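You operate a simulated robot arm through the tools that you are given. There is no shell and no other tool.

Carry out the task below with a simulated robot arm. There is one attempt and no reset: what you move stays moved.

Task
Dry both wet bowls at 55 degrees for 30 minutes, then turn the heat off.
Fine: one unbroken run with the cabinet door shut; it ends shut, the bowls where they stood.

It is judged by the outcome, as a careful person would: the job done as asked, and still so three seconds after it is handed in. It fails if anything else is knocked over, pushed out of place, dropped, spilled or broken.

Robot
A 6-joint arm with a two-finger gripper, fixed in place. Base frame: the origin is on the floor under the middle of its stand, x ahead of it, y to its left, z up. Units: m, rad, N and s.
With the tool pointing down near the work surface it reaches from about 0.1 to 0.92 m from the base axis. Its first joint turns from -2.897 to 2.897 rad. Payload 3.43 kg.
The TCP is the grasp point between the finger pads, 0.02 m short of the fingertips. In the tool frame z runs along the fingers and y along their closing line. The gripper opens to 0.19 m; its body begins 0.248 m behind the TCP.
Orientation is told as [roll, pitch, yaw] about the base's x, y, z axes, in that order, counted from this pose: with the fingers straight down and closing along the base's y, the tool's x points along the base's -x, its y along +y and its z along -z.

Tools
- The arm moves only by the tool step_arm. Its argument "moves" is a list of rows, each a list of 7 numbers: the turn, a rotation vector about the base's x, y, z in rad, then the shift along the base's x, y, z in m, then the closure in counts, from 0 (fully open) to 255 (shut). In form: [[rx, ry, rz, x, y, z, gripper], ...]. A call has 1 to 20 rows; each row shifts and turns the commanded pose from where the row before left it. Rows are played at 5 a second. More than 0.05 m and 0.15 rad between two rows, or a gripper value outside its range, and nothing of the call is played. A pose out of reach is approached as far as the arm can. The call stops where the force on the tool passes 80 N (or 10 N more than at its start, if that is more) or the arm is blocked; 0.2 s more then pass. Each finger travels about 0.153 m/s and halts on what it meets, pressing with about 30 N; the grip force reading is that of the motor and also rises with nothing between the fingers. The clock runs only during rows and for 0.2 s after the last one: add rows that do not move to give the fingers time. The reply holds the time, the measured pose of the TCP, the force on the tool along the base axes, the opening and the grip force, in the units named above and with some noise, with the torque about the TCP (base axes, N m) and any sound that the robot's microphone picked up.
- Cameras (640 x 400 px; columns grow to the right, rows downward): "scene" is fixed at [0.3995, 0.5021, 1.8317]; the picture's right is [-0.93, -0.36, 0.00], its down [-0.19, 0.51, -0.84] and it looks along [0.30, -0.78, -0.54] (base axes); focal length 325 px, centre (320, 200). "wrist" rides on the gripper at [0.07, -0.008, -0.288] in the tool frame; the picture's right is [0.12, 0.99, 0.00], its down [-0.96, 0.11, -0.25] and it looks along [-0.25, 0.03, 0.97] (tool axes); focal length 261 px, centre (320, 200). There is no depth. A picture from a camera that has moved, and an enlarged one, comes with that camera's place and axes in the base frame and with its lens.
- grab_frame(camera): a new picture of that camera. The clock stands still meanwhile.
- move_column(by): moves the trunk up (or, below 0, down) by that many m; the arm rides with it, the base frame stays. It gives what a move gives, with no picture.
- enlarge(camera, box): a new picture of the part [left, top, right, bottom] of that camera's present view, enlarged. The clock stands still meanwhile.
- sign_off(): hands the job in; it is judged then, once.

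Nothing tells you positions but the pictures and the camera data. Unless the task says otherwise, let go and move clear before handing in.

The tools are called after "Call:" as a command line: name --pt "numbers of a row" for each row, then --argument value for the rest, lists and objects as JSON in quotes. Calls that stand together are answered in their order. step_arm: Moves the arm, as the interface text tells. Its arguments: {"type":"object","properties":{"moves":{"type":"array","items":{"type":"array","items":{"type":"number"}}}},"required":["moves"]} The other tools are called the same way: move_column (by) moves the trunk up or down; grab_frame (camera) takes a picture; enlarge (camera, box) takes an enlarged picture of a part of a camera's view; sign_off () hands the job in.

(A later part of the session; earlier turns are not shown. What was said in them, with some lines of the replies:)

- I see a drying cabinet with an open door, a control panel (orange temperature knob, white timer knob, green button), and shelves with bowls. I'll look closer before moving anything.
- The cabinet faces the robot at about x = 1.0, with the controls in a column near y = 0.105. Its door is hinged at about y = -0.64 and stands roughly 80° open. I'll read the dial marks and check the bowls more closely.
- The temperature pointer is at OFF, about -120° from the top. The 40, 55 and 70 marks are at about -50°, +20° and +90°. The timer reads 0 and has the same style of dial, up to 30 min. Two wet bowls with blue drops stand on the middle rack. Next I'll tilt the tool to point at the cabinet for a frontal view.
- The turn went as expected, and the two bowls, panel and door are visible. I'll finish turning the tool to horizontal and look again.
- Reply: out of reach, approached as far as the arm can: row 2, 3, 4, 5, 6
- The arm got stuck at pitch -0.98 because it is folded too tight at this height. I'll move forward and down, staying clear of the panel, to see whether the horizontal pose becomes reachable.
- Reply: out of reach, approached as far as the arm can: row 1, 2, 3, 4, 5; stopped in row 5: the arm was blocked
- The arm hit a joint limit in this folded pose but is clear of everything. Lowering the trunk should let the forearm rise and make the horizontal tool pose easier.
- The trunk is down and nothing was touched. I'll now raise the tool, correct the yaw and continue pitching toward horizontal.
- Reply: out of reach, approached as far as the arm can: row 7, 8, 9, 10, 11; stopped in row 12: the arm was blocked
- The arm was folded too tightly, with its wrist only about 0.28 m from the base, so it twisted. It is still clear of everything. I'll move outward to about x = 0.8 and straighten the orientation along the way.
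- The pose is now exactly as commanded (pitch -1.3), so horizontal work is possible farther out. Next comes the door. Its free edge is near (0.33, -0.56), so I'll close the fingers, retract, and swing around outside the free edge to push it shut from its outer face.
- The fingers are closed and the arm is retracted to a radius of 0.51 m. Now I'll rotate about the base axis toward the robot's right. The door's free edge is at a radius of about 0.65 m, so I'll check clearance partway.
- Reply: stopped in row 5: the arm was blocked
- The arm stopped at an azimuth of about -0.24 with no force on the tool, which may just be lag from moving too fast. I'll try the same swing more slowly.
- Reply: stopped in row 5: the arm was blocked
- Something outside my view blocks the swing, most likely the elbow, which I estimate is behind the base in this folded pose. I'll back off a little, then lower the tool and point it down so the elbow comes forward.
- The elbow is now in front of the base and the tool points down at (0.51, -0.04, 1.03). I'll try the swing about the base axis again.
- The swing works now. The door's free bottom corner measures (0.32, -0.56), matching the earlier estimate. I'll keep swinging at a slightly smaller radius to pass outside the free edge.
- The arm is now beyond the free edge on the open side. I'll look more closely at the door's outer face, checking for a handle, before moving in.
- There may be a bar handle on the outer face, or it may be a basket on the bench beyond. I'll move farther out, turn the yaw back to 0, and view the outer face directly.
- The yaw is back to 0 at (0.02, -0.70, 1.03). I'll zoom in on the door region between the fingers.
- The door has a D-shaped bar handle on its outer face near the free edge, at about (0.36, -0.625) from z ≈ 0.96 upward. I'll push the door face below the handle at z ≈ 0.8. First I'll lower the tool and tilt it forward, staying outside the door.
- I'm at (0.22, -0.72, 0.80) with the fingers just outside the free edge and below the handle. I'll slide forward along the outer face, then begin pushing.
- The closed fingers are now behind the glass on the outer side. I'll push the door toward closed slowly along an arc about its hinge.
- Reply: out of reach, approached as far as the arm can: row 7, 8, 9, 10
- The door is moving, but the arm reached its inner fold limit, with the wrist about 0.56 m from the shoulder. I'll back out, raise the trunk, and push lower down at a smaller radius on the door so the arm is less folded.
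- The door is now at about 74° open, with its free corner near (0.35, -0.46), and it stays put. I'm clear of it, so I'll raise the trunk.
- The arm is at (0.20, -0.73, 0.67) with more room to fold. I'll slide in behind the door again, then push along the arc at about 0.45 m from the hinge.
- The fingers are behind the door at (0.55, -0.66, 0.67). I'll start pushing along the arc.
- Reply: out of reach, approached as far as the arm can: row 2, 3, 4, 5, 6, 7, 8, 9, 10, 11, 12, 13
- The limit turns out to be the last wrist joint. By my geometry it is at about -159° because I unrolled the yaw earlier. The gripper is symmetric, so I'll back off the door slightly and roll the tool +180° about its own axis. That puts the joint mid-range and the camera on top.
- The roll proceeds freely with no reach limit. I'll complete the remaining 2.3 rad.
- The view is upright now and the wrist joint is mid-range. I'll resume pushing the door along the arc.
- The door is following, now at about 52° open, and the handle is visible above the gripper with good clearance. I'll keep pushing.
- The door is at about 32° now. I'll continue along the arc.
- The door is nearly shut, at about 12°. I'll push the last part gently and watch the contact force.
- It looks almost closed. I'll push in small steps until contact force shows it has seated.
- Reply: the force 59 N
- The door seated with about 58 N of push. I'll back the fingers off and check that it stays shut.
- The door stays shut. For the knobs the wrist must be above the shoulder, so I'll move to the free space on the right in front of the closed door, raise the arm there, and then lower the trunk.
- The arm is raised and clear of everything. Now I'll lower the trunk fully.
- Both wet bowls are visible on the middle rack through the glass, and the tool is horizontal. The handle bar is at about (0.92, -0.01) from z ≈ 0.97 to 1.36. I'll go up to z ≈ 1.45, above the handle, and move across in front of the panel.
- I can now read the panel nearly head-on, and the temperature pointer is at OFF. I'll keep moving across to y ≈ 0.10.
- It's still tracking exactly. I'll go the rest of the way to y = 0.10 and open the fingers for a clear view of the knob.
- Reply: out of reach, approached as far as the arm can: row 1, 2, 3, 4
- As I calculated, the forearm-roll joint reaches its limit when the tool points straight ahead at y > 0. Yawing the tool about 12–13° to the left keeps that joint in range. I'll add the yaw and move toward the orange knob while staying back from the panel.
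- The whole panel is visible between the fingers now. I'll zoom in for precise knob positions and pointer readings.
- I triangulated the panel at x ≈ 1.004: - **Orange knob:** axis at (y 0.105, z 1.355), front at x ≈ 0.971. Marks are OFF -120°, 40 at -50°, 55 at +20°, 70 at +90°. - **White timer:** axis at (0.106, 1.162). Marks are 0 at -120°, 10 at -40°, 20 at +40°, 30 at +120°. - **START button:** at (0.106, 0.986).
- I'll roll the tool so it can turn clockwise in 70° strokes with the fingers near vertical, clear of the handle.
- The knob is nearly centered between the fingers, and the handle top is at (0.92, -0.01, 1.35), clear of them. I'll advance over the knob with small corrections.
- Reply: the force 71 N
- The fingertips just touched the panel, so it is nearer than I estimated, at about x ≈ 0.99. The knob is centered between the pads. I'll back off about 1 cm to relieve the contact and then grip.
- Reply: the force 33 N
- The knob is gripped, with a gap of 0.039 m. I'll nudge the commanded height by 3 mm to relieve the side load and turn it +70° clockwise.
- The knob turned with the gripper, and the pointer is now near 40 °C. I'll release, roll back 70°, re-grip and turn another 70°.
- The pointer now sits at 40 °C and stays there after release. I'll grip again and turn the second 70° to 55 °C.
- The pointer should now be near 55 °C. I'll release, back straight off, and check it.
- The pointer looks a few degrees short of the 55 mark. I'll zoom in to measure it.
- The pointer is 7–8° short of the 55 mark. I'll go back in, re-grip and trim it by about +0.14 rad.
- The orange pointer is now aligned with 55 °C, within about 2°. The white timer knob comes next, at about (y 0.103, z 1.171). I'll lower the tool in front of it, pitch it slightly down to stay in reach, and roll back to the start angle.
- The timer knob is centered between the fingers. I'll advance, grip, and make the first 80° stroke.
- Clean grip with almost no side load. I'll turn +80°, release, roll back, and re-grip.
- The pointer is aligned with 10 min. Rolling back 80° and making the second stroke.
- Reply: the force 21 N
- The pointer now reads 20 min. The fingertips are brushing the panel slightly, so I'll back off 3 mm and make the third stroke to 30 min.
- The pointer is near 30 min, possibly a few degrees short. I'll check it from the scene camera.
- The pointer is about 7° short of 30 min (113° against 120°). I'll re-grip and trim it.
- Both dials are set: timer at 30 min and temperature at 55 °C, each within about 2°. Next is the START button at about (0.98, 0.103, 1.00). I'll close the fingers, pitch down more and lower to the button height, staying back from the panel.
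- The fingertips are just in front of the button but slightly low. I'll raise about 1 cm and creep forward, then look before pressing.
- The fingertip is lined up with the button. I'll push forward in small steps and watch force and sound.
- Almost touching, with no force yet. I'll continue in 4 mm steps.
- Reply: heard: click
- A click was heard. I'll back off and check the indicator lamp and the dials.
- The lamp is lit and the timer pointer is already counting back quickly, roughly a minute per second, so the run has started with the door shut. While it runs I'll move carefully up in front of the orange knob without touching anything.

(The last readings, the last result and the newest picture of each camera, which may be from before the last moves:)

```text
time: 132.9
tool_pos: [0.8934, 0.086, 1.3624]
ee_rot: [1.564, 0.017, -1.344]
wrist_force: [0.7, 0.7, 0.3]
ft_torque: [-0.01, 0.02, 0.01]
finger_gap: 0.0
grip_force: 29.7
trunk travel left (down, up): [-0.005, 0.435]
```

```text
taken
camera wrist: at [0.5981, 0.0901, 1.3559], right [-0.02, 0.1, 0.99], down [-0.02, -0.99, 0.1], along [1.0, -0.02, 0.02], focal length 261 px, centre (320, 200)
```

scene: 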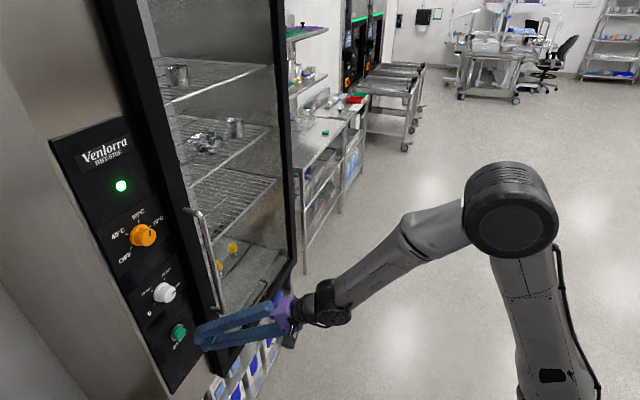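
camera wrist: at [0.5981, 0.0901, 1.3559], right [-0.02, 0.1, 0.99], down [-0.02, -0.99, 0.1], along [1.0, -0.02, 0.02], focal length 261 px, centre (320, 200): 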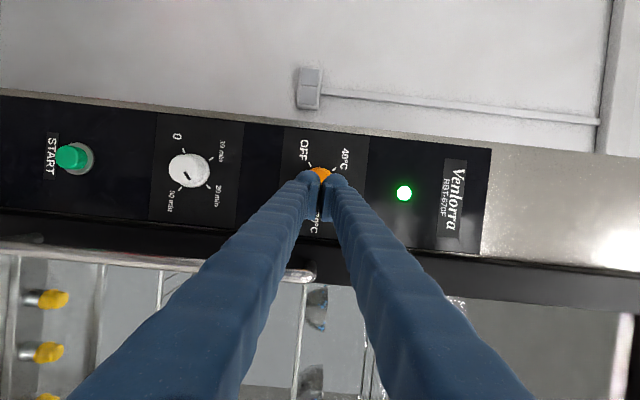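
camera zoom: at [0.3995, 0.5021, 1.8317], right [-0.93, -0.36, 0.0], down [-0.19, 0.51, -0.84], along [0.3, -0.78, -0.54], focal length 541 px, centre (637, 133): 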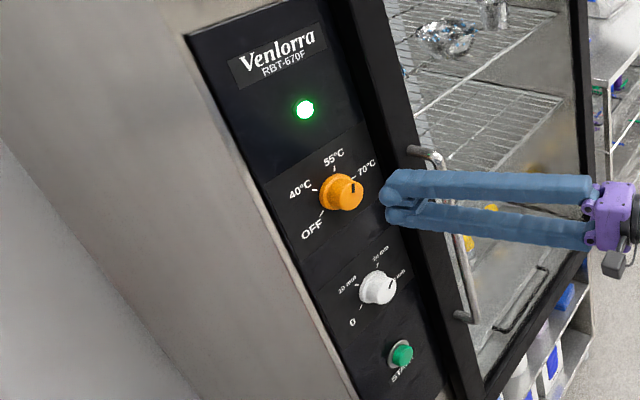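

The lamp is still on. I'll read the timer precisely.

Call:
enlarge --camera "wrist" --box '[150, 120, 250, 220]'

Call:
enlarge --camera "scene" --box '[130, 260, 200, 320]'

```text
4.00 times, centred on (200, 170) of wrist
camera zoom: at [0.5981, 0.0901, 1.3559], right [-0.02, 0.1, 0.99], down [-0.02, -0.99, 0.1], along [1.0, -0.02, 0.02], focal length 1043 px, centre (800, 320)
```

zoom: 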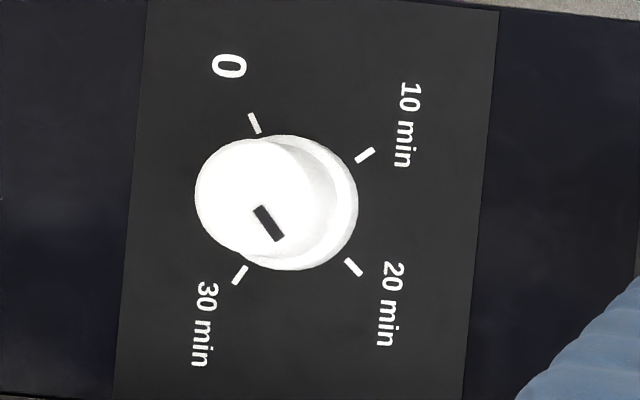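

```text
6.67 times, centred on (165, 290) of scene
camera zoom: at [0.3995, 0.5021, 1.8317], right [-0.93, -0.36, 0.0], down [-0.19, 0.51, -0.84], along [0.3, -0.78, -0.54], focal length 2165 px, centre (1353, -400)
```

zoom: 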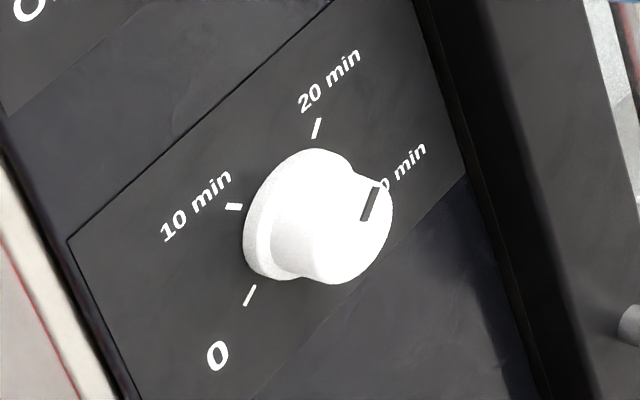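

The timer reads about 21 min and is running at about 2.6 min per second, so it should end near t ≈ 141 s. Meanwhile I'll roll and open the fingers in front of the orange knob, without contact, and wait.

Call:
step_arm --pt "0.1485 0.0345 0 0 0 0 200" --pt "0.1485 0.0345 0 0 0 0 134" --pt "0.1485 0.0345 0 0 0 0 134" --pt "0.1485 0.0345 0 0 0 0 134" --pt "0 0 0 0 0 0 134" --pt "0 0 0 0 0 0 134" --pt "0 0 0 0 0 0 134" --pt "0 0 0 0 0 0 134" --pt "0 0 0 0 0 0 134" --pt "0 0 0 0 0 0 134" --pt "0 0 0 0 0 0 134" --pt "0 0 0 0 0 0 134" --pt "0 0 0 0 0 0 134" --pt "0 0 0 0 0 0 134" --pt "0 0 0 0 0 0 134"

Call:
grab_frame --camera "wrist"

Call:
enlarge --camera "scene" --box '[40, 120, 220, 360]'

```text
refused: row 1 steps farther than a row can; nothing moved
```

```text
taken
camera wrist: at [0.5981, 0.0901, 1.3559], right [-0.02, 0.1, 0.99], down [-0.02, -0.99, 0.1], along [1.0, -0.02, 0.02], focal length 261 px, centre (320, 200)
```

wrist: 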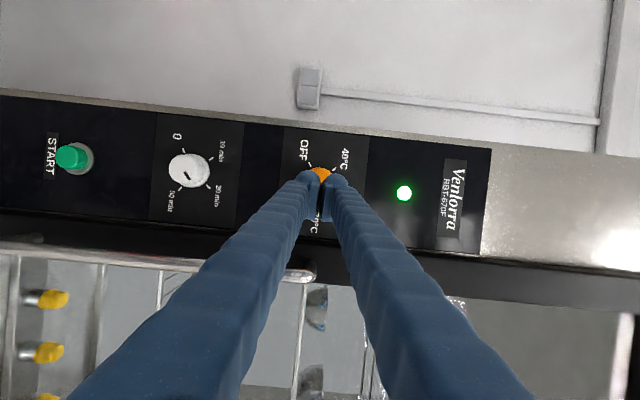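

```text
1.67 times, centred on (130, 240) of scene
camera zoom: at [0.3995, 0.5021, 1.8317], right [-0.93, -0.36, 0.0], down [-0.19, 0.51, -0.84], along [0.3, -0.78, -0.54], focal length 541 px, centre (637, 133)
```

zoom: 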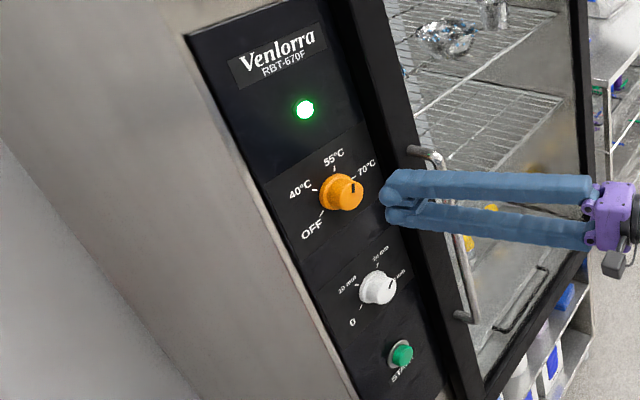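

One row exceeded 0.15 rad, so nothing moved. I'll redo it with smaller roll steps.

Call:
step_arm --pt "0.119 0.0276 0 0 0 0 200" --pt "0.119 0.0276 0 0 0 0 134" --pt "0.119 0.0276 0 0 0 0 134" --pt "0.119 0.0276 0 0 0 0 134" --pt "0.119 0.0276 0 0 0 0 134" --pt "0 0 0 0 0 0 134" --pt "0 0 0 0 0 0 134" --pt "0 0 0 0 0 0 134" --pt "0 0 0 0 0 0 134" --pt "0 0 0 0 0 0 134" --pt "0 0 0 0 0 0 134" --pt "0 0 0 0 0 0 134" --pt "0 0 0 0 0 0 134" --pt "0 0 0 0 0 0 134" --pt "0 0 0 0 0 0 134"

Call:
grab_frame --camera "wrist"

Call:
enlarge --camera "scene" --box '[130, 260, 200, 320]'

```text
time: 136.2
tool_pos: [0.8907, 0.0844, 1.3607]
ee_rot: [1.566, 0.626, -1.34]
wrist_force: [0.4, 0.1, 0.0]
ft_torque: [0.0, 0.0, -0.03]
finger_gap: 0.0903
grip_force: 0.0
trunk travel left (down, up): [-0.005, 0.435]
```

```text
taken
camera wrist: at [0.5979, 0.08, 1.3958], right [0.12, -0.47, 0.88], down [-0.05, -0.88, -0.47], along [0.99, 0.01, -0.12], focal length 261 px, centre (320, 200)
```

wrist: 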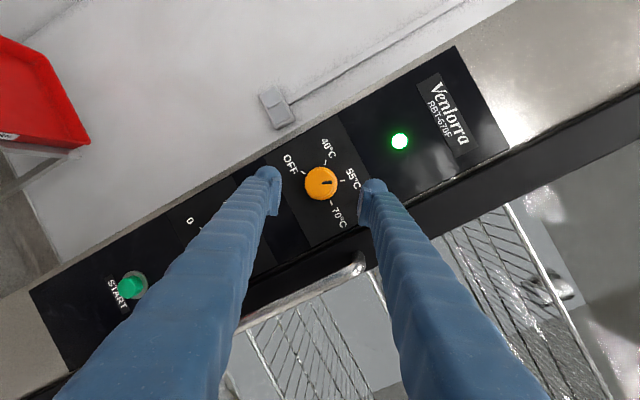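

```text
6.67 times, centred on (165, 290) of scene
camera zoom: at [0.3995, 0.5021, 1.8317], right [-0.93, -0.36, 0.0], down [-0.19, 0.51, -0.84], along [0.3, -0.78, -0.54], focal length 2165 px, centre (1353, -400)
```

zoom: 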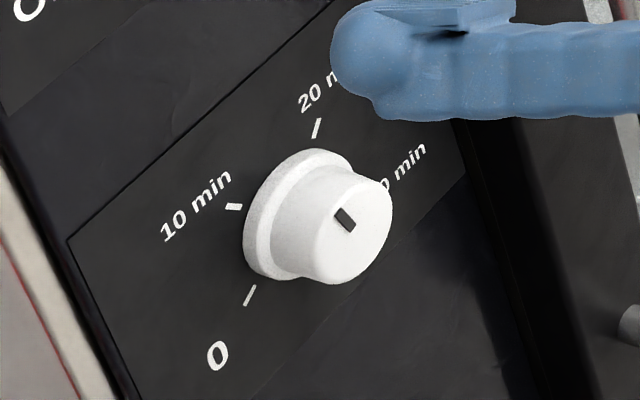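

The timer is down to about 12–13 min and the heat lamp is still lit. I'll keep waiting without touching anything.

Call:
step_arm --pt "0 0 0 0 0 0 134" --pt "0 0 0 0 0 0 134" --pt "0 0 0 0 0 0 134" --pt "0 0 0 0 0 0 134" --pt "0 0 0 0 0 0 134" --pt "0 0 0 0 0 0 134" --pt "0 0 0 0 0 0 134" --pt "0 0 0 0 0 0 134" --pt "0 0 0 0 0 0 134" --pt "0 0 0 0 0 0 134" --pt "0 0 0 0 0 0 134" --pt "0 0 0 0 0 0 134" --pt "0 0 0 0 0 0 134" --pt "0 0 0 0 0 0 134" --pt "0 0 0 0 0 0 134" --pt "0 0 0 0 0 0 134" --pt "0 0 0 0 0 0 134" --pt "0 0 0 0 0 0 134" --pt "0 0 0 0 0 0 134" --pt "0 0 0 0 0 0 134"

Call:
enlarge --camera "scene" --box '[130, 260, 200, 320]'

Call:
enlarge --camera "scene" --box '[40, 120, 220, 360]'

```text
time: 140.3
tool_pos: [0.891, 0.0834, 1.3608]
ee_rot: [1.567, 0.626, -1.342]
wrist_force: [0.3, -0.8, -0.5]
ft_torque: [0.02, 0.01, 0.0]
finger_gap: 0.0902
grip_force: 0.0
trunk travel left (down, up): [-0.005, 0.435]
```

```text
6.67 times, centred on (165, 290) of scene
camera zoom: at [0.3995, 0.5021, 1.8317], right [-0.93, -0.36, 0.0], down [-0.19, 0.51, -0.84], along [0.3, -0.78, -0.54], focal length 2165 px, centre (1353, -400)
```

zoom: 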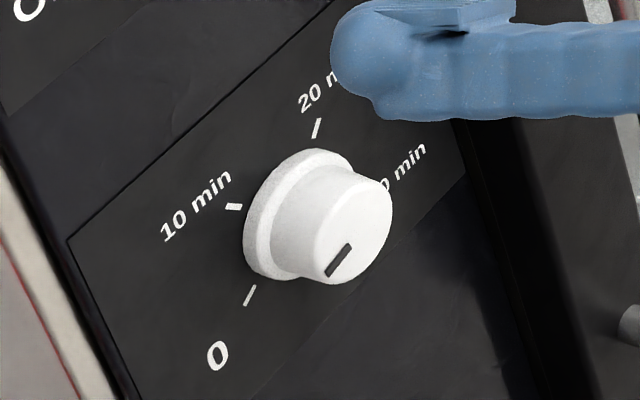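

```text
1.67 times, centred on (130, 240) of scene
camera zoom: at [0.3995, 0.5021, 1.8317], right [-0.93, -0.36, 0.0], down [-0.19, 0.51, -0.84], along [0.3, -0.78, -0.54], focal length 541 px, centre (637, 133)
```

zoom: 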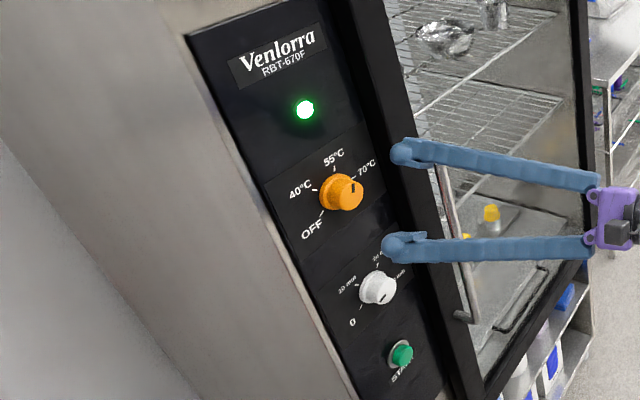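

The timer is nearly at 0 with the lamp still on. I'll wait a little more for the end signal.

Call:
step_arm --pt "0 0 0 0 0 0 134" --pt "0 0 0 0 0 0 134" --pt "0 0 0 0 0 0 134" --pt "0 0 0 0 0 0 134" --pt "0 0 0 0 0 0 134" --pt "0 0 0 0 0 0 134" --pt "0 0 0 0 0 0 134"

Call:
enlarge --camera "scene" --box '[130, 260, 200, 320]'

Call:
enlarge --camera "scene" --box '[40, 120, 220, 360]'

```text
time: 141.9
tool_pos: [0.8907, 0.0844, 1.3604]
ee_rot: [1.566, 0.625, -1.343]
wrist_force: [0.0, -0.5, -0.5]
ft_torque: [0.0, 0.0, 0.03]
finger_gap: 0.09
grip_force: 0.0
trunk travel left (down, up): [-0.005, 0.435]
```

```text
6.67 times, centred on (165, 290) of scene
camera zoom: at [0.3995, 0.5021, 1.8317], right [-0.93, -0.36, 0.0], down [-0.19, 0.51, -0.84], along [0.3, -0.78, -0.54], focal length 2165 px, centre (1353, -400)
```

zoom: 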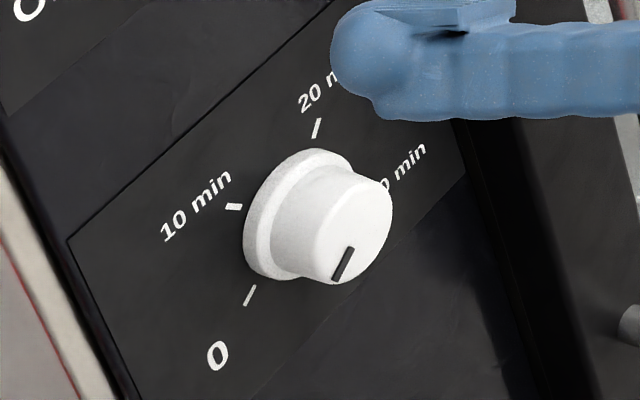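

```text
1.67 times, centred on (130, 240) of scene
camera zoom: at [0.3995, 0.5021, 1.8317], right [-0.93, -0.36, 0.0], down [-0.19, 0.51, -0.84], along [0.3, -0.78, -0.54], focal length 541 px, centre (637, 133)
```

zoom: 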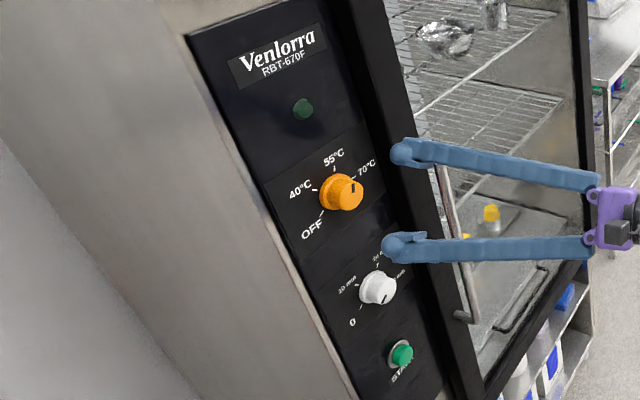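

The lamp went out and the timer is at 0, so the 30-minute run is complete. Now I'll turn the heat off: grip the orange knob and turn it counterclockwise 140° in two strokes.

Call:
step_arm --pt "0 0 0 0.0243 0.0057 0 134" --pt "0 0 0 0.0243 0.0057 0 134" --pt "0 0 0 0.0235 0.0055 0 134" --pt "0 0 0 0 0 0 134" --pt "0 0 0 0 0 0 170" --pt "0 0 0 0 0 0 255" --pt "0 0 0 0 0 0 255" --pt "0 0 0 0 0 0 255"

Call:
enlarge --camera "wrist" --box '[240, 130, 400, 250]'

```text
time: 143.8
tool_pos: [0.9649, 0.1008, 1.3595]
ee_rot: [1.562, 0.624, -1.344]
wrist_force: [-1.7, 2.3, -7.3]
ft_torque: [-0.01, -0.42, -0.37]
finger_gap: 0.0396
grip_force: 44.9
trunk travel left (down, up): [-0.005, 0.435]
```

```text
3.33 times, centred on (320, 190) of wrist
camera zoom: at [0.6708, 0.0967, 1.3954], right [0.12, -0.47, 0.88], down [-0.05, -0.88, -0.47], along [0.99, 0.01, -0.13], focal length 869 px, centre (320, 233)
```

zoom: 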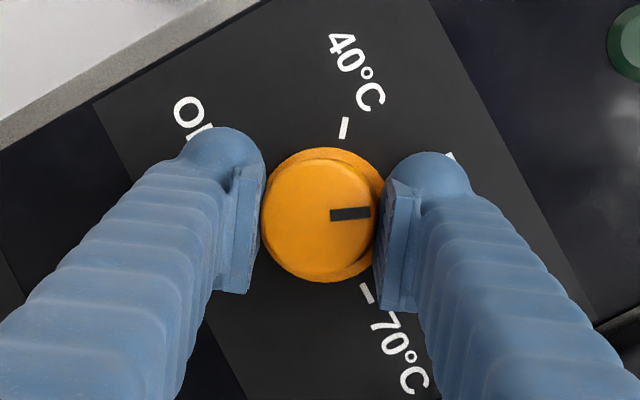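

The knob is gripped well. I'll turn it -70°, release, and roll back for the second stroke.

Call:
step_arm --pt "-0.1325 -0.031 0 0 0 0 255" --pt "-0.1325 -0.031 0 0 0 0 255" --pt "-0.1325 -0.031 0 0 0 0 255" --pt "-0.1325 -0.031 0 0 0 0 255" --pt "-0.1325 -0.031 0 0 0 0 255" --pt "-0.1325 -0.031 0 0 0 0 255" --pt "-0.1325 -0.031 0 0 0 0 255" --pt "-0.1325 -0.031 0 0 0 0 255" --pt "-0.1325 -0.031 0 0 0 0 255" --pt "0 0 0 0 0 0 255" --pt "0 0 0 0 0 0 134" --pt "0 0 0 0 0 0 134" --pt "0 0 0 0 0 0 134"

Call:
step_arm --pt "0.1325 0.031 0 0 0 0 134" --pt "0.1325 0.031 0 0 0 0 134" --pt "0.1325 0.031 0 0 0 0 134" --pt "0.1325 0.031 0 0 0 0 134" --pt "0.1325 0.031 0 0 0 0 134" --pt "0.1325 0.031 0 0 0 0 134" --pt "0.1325 0.031 0 0 0 0 134" --pt "0.1325 0.031 0 0 0 0 134" --pt "0.1325 0.031 0 0 0 0 134" --pt "0 0 0 0 0 0 134"

Call:
enlarge --camera "wrist" --box '[240, 130, 400, 250]'

```text
time: 146.6
tool_pos: [0.9621, 0.1015, 1.3622]
ee_rot: [1.566, -0.601, -1.342]
wrist_force: [0.6, -0.5, -0.5]
ft_torque: [0.02, 0.0, -0.02]
finger_gap: 0.0904
grip_force: 0.1
trunk travel left (down, up): [-0.005, 0.435]
```

```text
time: 148.8
tool_pos: [0.9625, 0.1013, 1.3597]
ee_rot: [1.565, 0.626, -1.343]
wrist_force: [0.6, 0.6, -0.4]
ft_torque: [0.0, -0.03, -0.01]
finger_gap: 0.0903
grip_force: 0.1
trunk travel left (down, up): [-0.005, 0.435]
```

```text
3.33 times, centred on (320, 190) of wrist
camera zoom: at [0.6691, 0.0966, 1.3962], right [0.12, -0.47, 0.87], down [-0.05, -0.88, -0.47], along [0.99, 0.01, -0.12], focal length 869 px, centre (320, 233)
```

zoom: 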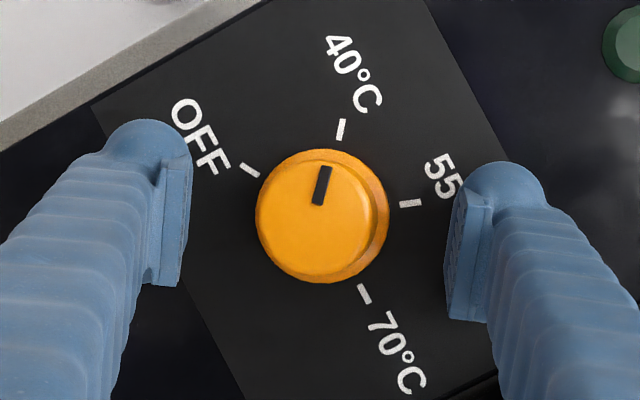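

The pointer is at 40 °C now. I'll make the second stroke to OFF.

Call:
step_arm --pt "0 0 0 0 0 0 170" --pt "0 0 0 0 0 0 255" --pt "0 0 0 0 0 0 255" --pt "0 0 0 0 0 0 255" --pt "-0.1325 -0.031 0 0 0 0 255" --pt "-0.1325 -0.031 0 0 0 0 255" --pt "-0.1325 -0.031 0 0 0 0 255" --pt "-0.1325 -0.031 0 0 0 0 255" --pt "-0.1325 -0.031 0 0 0 0 255" --pt "-0.1325 -0.031 0 0 0 0 255" --pt "-0.1325 -0.031 0 0 0 0 255" --pt "-0.1325 -0.031 0 0 0 0 255" --pt "-0.1325 -0.031 0 0 0 0 255" --pt "0 0 0 0 0 0 255" --pt "0 0 0 0 0 0 134" --pt "0 0 0 0 0 0 134" --pt "0 0 0 0 0 0 134"

Call:
enlarge --camera "wrist" --box '[240, 130, 400, 250]'

```text
time: 152.3
tool_pos: [0.9626, 0.1008, 1.361]
ee_rot: [1.566, -0.599, -1.342]
wrist_force: [-0.2, 0.3, 0.4]
ft_torque: [0.02, -0.01, 0.01]
finger_gap: 0.0903
grip_force: 0.1
trunk travel left (down, up): [-0.005, 0.435]
```

```text
3.33 times, centred on (320, 190) of wrist
camera zoom: at [0.6708, 0.09, 1.3152], right [-0.15, 0.64, 0.75], down [-0.07, -0.76, 0.64], along [0.99, 0.04, 0.16], focal length 869 px, centre (320, 233)
```

zoom: 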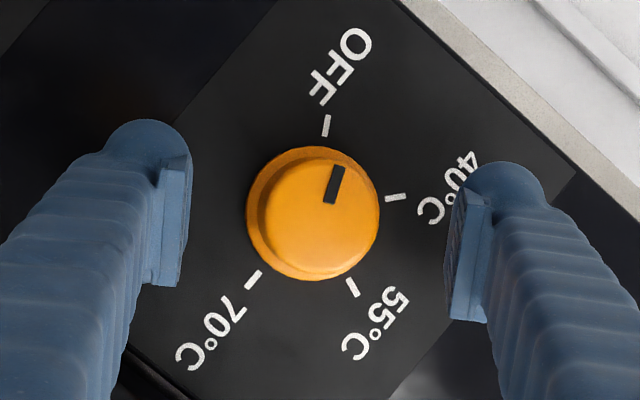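

The pointer is about 9° short of OFF. I'll re-grip and trim it the rest of the way.

Call:
step_arm --pt "0.1325 0.031 0 0 0 0 134" --pt "0.1325 0.031 0 0 0 0 134" --pt "0 0 0 0 0 0 134" --pt "0 0 0 0 0 0 170" --pt "0 0 0 0 0 0 255" --pt "0 0 0 0 0 0 255" --pt "0 0 0 0 0 0 255" --pt "-0.078 -0.0182 0 0 0 0 255" --pt "-0.078 -0.0182 0 0 0 0 255" --pt "0 0 0 0 0 0 255" --pt "0 0 0 0 0 0 134" --pt "0 0 0 0 0 0 134" --pt "0 0 0 0 0 0 134" --pt "0 0 0 -0.03 -0.007 0 134" --pt "0 0 0 -0.04 -0.0093 0 134" --pt "0 0 0 0 0 0 134"

Call:
enlarge --camera "wrist" --box '[280, 140, 360, 220]'

Call:
enlarge --camera "scene" --box '[110, 200, 180, 260]'

```text
time: 155.8
tool_pos: [0.8933, 0.0839, 1.3606]
ee_rot: [1.566, -0.49, -1.343]
wrist_force: [-0.1, 0.4, 0.8]
ft_torque: [-0.02, 0.04, 0.01]
finger_gap: 0.0904
grip_force: 0.0
trunk travel left (down, up): [-0.005, 0.435]
```

```text
5.00 times, centred on (320, 180) of wrist
camera zoom: at [0.6002, 0.0769, 1.3208], right [-0.13, 0.56, 0.82], down [-0.06, -0.83, 0.55], along [0.99, 0.02, 0.14], focal length 1303 px, centre (320, 300)
```

zoom: 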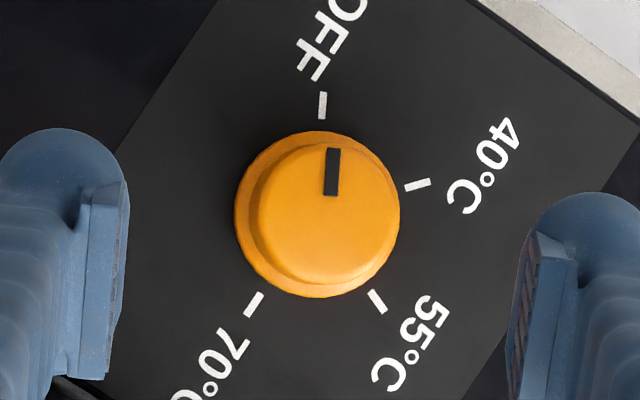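

```text
6.67 times, centred on (145, 230) of scene
camera zoom: at [0.3995, 0.5021, 1.8317], right [-0.93, -0.36, 0.0], down [-0.19, 0.51, -0.84], along [0.3, -0.78, -0.54], focal length 2165 px, centre (1487, 0)
```

zoom: 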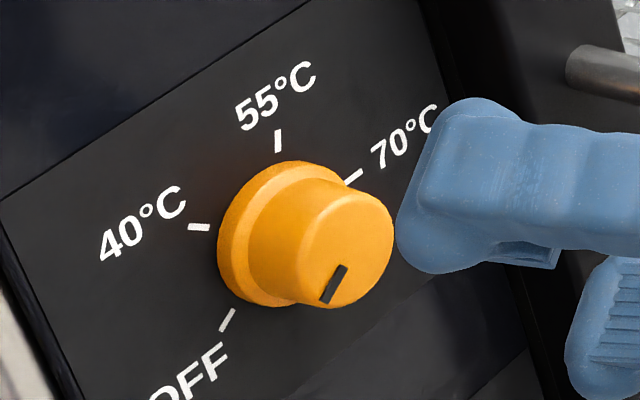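

The pointer is aligned with OFF. I'll retreat clear of the panel and inspect the final state: door, bowls and dials.

Call:
step_arm --pt "0 0 0 -0.03 -0.007 0.025 134" --pt "0 0 0 -0.03 -0.007 0.025 134" --pt "0 0 0 -0.03 -0.007 0.025 134" --pt "0 0 0 -0.01 -0.007 0.015 134" --pt "0 0 0 0 0 0 134"

Call:
grab_frame --camera "scene"

Call:
enlarge --camera "scene" --box '[150, 60, 300, 200]'

Call:
enlarge --camera "scene" --box '[100, 200, 200, 340]'

Call:
grab_frame --camera "wrist"

```text
time: 156.9
tool_pos: [0.7939, 0.0587, 1.4516]
ee_rot: [1.565, -0.488, -1.339]
wrist_force: [0.1, 0.7, 0.6]
ft_torque: [0.05, -0.04, 0.04]
finger_gap: 0.0901
grip_force: 0.0
trunk travel left (down, up): [-0.005, 0.435]
```

```text
taken
```

scene: 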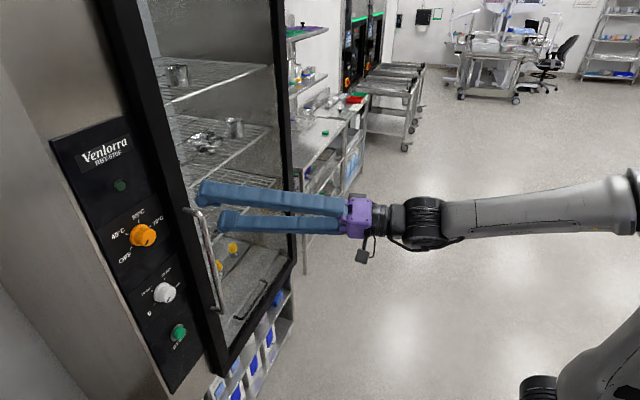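

```text
2.86 times, centred on (225, 130) of scene
camera zoom: at [0.3995, 0.5021, 1.8317], right [-0.93, -0.36, 0.0], down [-0.19, 0.51, -0.84], along [0.3, -0.78, -0.54], focal length 928 px, centre (591, 400)
```

zoom: 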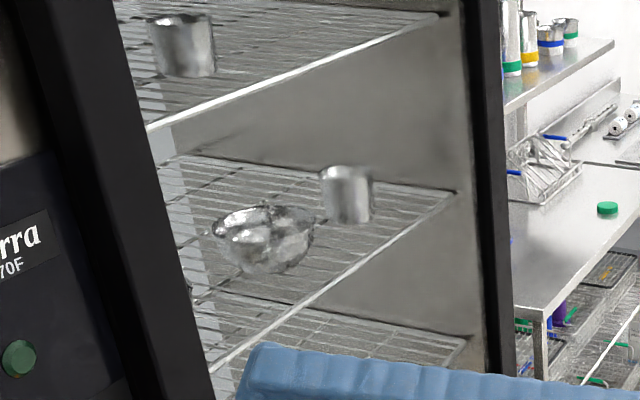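

```text
2.86 times, centred on (150, 270) of scene
camera zoom: at [0.3995, 0.5021, 1.8317], right [-0.93, -0.36, 0.0], down [-0.19, 0.51, -0.84], along [0.3, -0.78, -0.54], focal length 928 px, centre (806, 0)
```

zoom: 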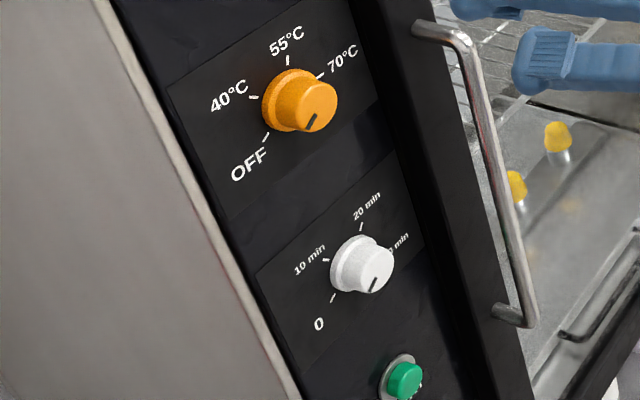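

```text
taken
camera wrist: at [0.5006, 0.0503, 1.4122], right [-0.13, 0.56, 0.82], down [-0.06, -0.83, 0.55], along [0.99, 0.02, 0.14], focal length 261 px, centre (320, 200)
```

wrist: 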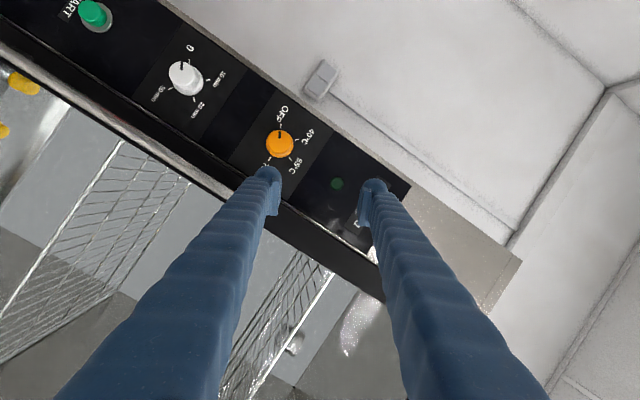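

The visible bowl no longer shows blue drops, and the door is shut with the lamp out and the heat at OFF. I'll move across in front of the door, which also gets clear of the panel, and check the second bowl.

Call:
step_arm --pt "0 0 -0.035 -0.005 -0.045 0 134" --pt "0 0 -0.035 -0.005 -0.045 0 134" --pt "0 0 -0.035 -0.005 -0.045 0 134" --pt "0 0 -0.035 -0.005 -0.045 0 134" --pt "0 0 -0.035 -0.005 -0.045 0 134" --pt "0 0 -0.035 0 -0.045 0 134" --pt "0 0 0 0 -0.045 0 134" --pt "0 0 0 0 0 0 134"

Call:
grab_frame --camera "wrist"

Call:
grab_frame --camera "scene"

```text
time: 158.8
tool_pos: [0.7654, -0.2609, 1.4535]
ee_rot: [1.568, -0.489, -1.554]
wrist_force: [0.0, -0.8, 0.0]
ft_torque: [0.0, -0.05, 0.18]
finger_gap: 0.09
grip_force: 0.0
trunk travel left (down, up): [-0.005, 0.435]
```

```text
taken
camera wrist: at [0.4761, -0.2055, 1.4143], right [-0.01, 0.57, 0.82], down [-0.23, -0.8, 0.55], along [0.97, -0.19, 0.14], focal length 261 px, centre (320, 200)
```

wrist: 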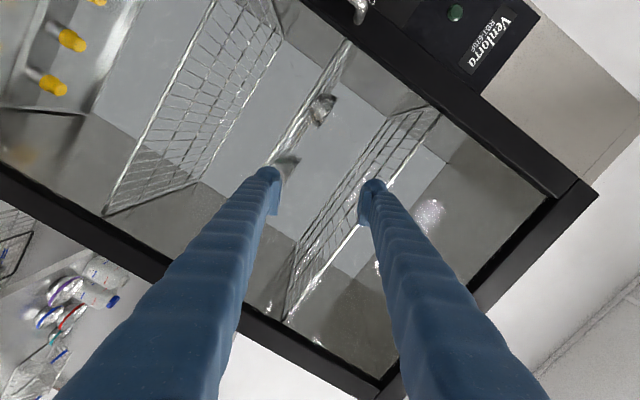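

```text
taken
```

scene: 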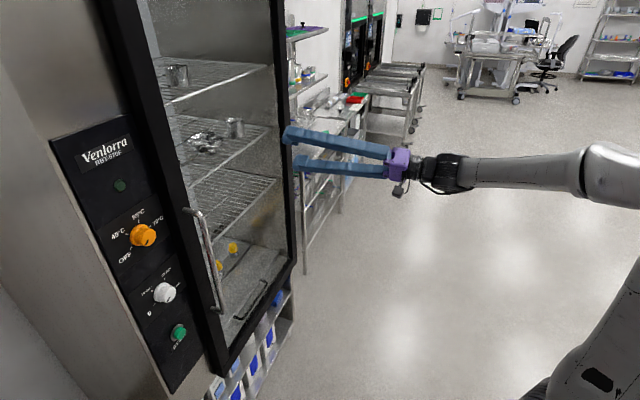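

Call:
enlarge --camera "wrist" --box '[250, 60, 390, 220]'

Call:
enlarge --camera "scene" --box '[90, 0, 310, 400]'

Call:
enlarge --camera "scene" --box '[110, 200, 180, 260]'

```text
2.50 times, centred on (320, 140) of wrist
camera zoom: at [0.4761, -0.2055, 1.4143], right [-0.01, 0.57, 0.82], down [-0.23, -0.8, 0.55], along [0.97, -0.19, 0.14], focal length 652 px, centre (320, 350)
```

zoom: 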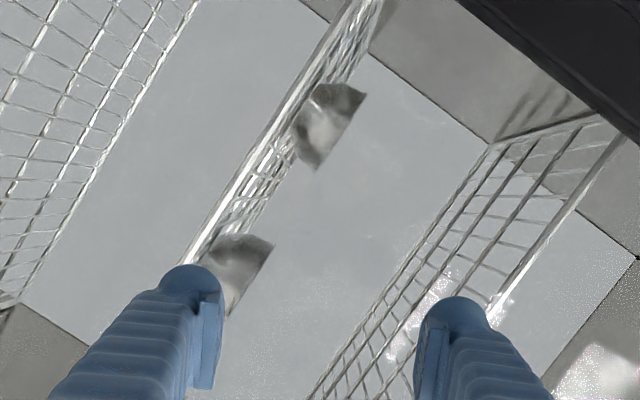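

```text
1.00 times, centred on (200, 200) of scene (not enlarged: the box is as wide or as high as the picture)
camera zoom: at [0.3995, 0.5021, 1.8317], right [-0.93, -0.36, 0.0], down [-0.19, 0.51, -0.84], along [0.3, -0.78, -0.54], focal length 325 px, centre (440, 200)
```

zoom: 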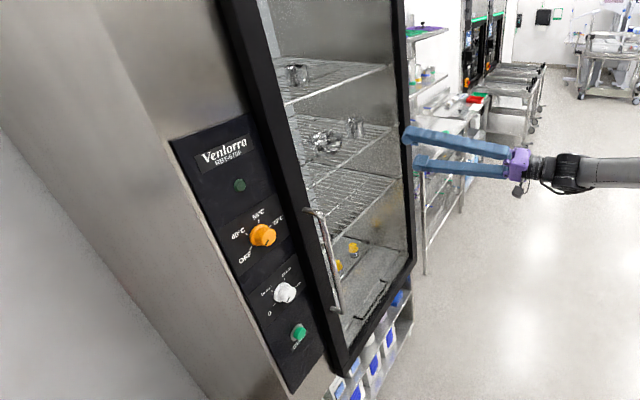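

```text
6.67 times, centred on (145, 230) of scene
camera zoom: at [0.3995, 0.5021, 1.8317], right [-0.93, -0.36, 0.0], down [-0.19, 0.51, -0.84], along [0.3, -0.78, -0.54], focal length 2165 px, centre (1487, 0)
```

zoom: 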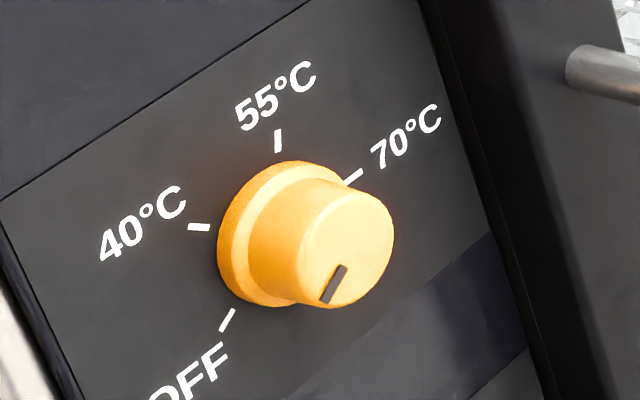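

Both bowls stand dry in place, the door is shut and the arm is clear. I'll do one last precise check that the pointer is properly at OFF.

Call:
enlarge --camera "scene" --box '[128, 222, 160, 250]'

Call:
enlarge --camera "scene" --box '[150, 275, 185, 305]'

```text
14.29 times, centred on (144, 236) of scene
camera zoom: at [0.3995, 0.5021, 1.8317], right [-0.93, -0.36, 0.0], down [-0.19, 0.51, -0.84], along [0.3, -0.78, -0.54], focal length 4639 px, centre (2834, -314)
```

zoom: 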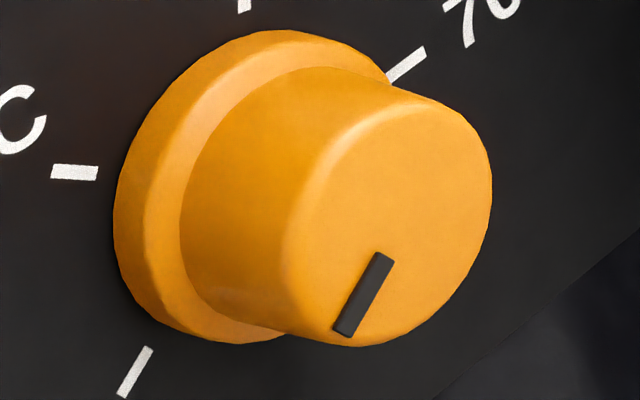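

```text
13.33 times, centred on (168, 290) of scene
camera zoom: at [0.3995, 0.5021, 1.8317], right [-0.93, -0.36, 0.0], down [-0.19, 0.51, -0.84], along [0.3, -0.78, -0.54], focal length 4329 px, centre (2353, -1000)
```

zoom: 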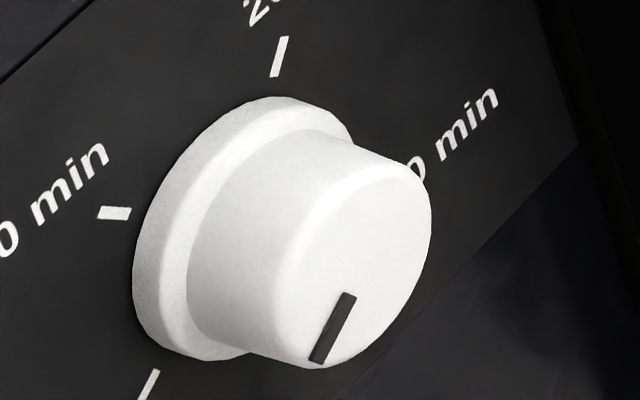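

Both wet bowls have been dried at 55 °C for 30 minutes in one unbroken run, and the heat is off.

- **Controls:** the temperature pointer is on OFF, the timer ran down to 0, and the lamp is out.
- **Door and bowls:** the door stayed shut throughout and is still shut. Both bowls are on the rack where they stood, and I see no drops left on them.
- **Arm:** it is holding nothing and is clear of the cabinet.

Handing in now.

Call:
sign_off

```text
The job is handed in.
```

The job is handed in: both wet bowls were dried at 55 °C for 30 minutes in one unbroken run, and the heat is off. The result of the judging hasn't come back.

- **Drying run:** I shut the door before starting. The lamp came on at START and went out when the timer reached 0.
- **Heat:** the temperature pointer is on the OFF mark, within about 4°.
- **Bowls:** both are still on the middle rack, and I could see no drops left on either.
- **Door and surroundings:** the door is still shut, and I saw nothing knocked over or pushed out of place. While lining up on the temperature knob, the fingertips pressed on the control panel once with about 70 N. I saw no damage.
- **Arm:** it holds nothing and is clear of the cabinet.
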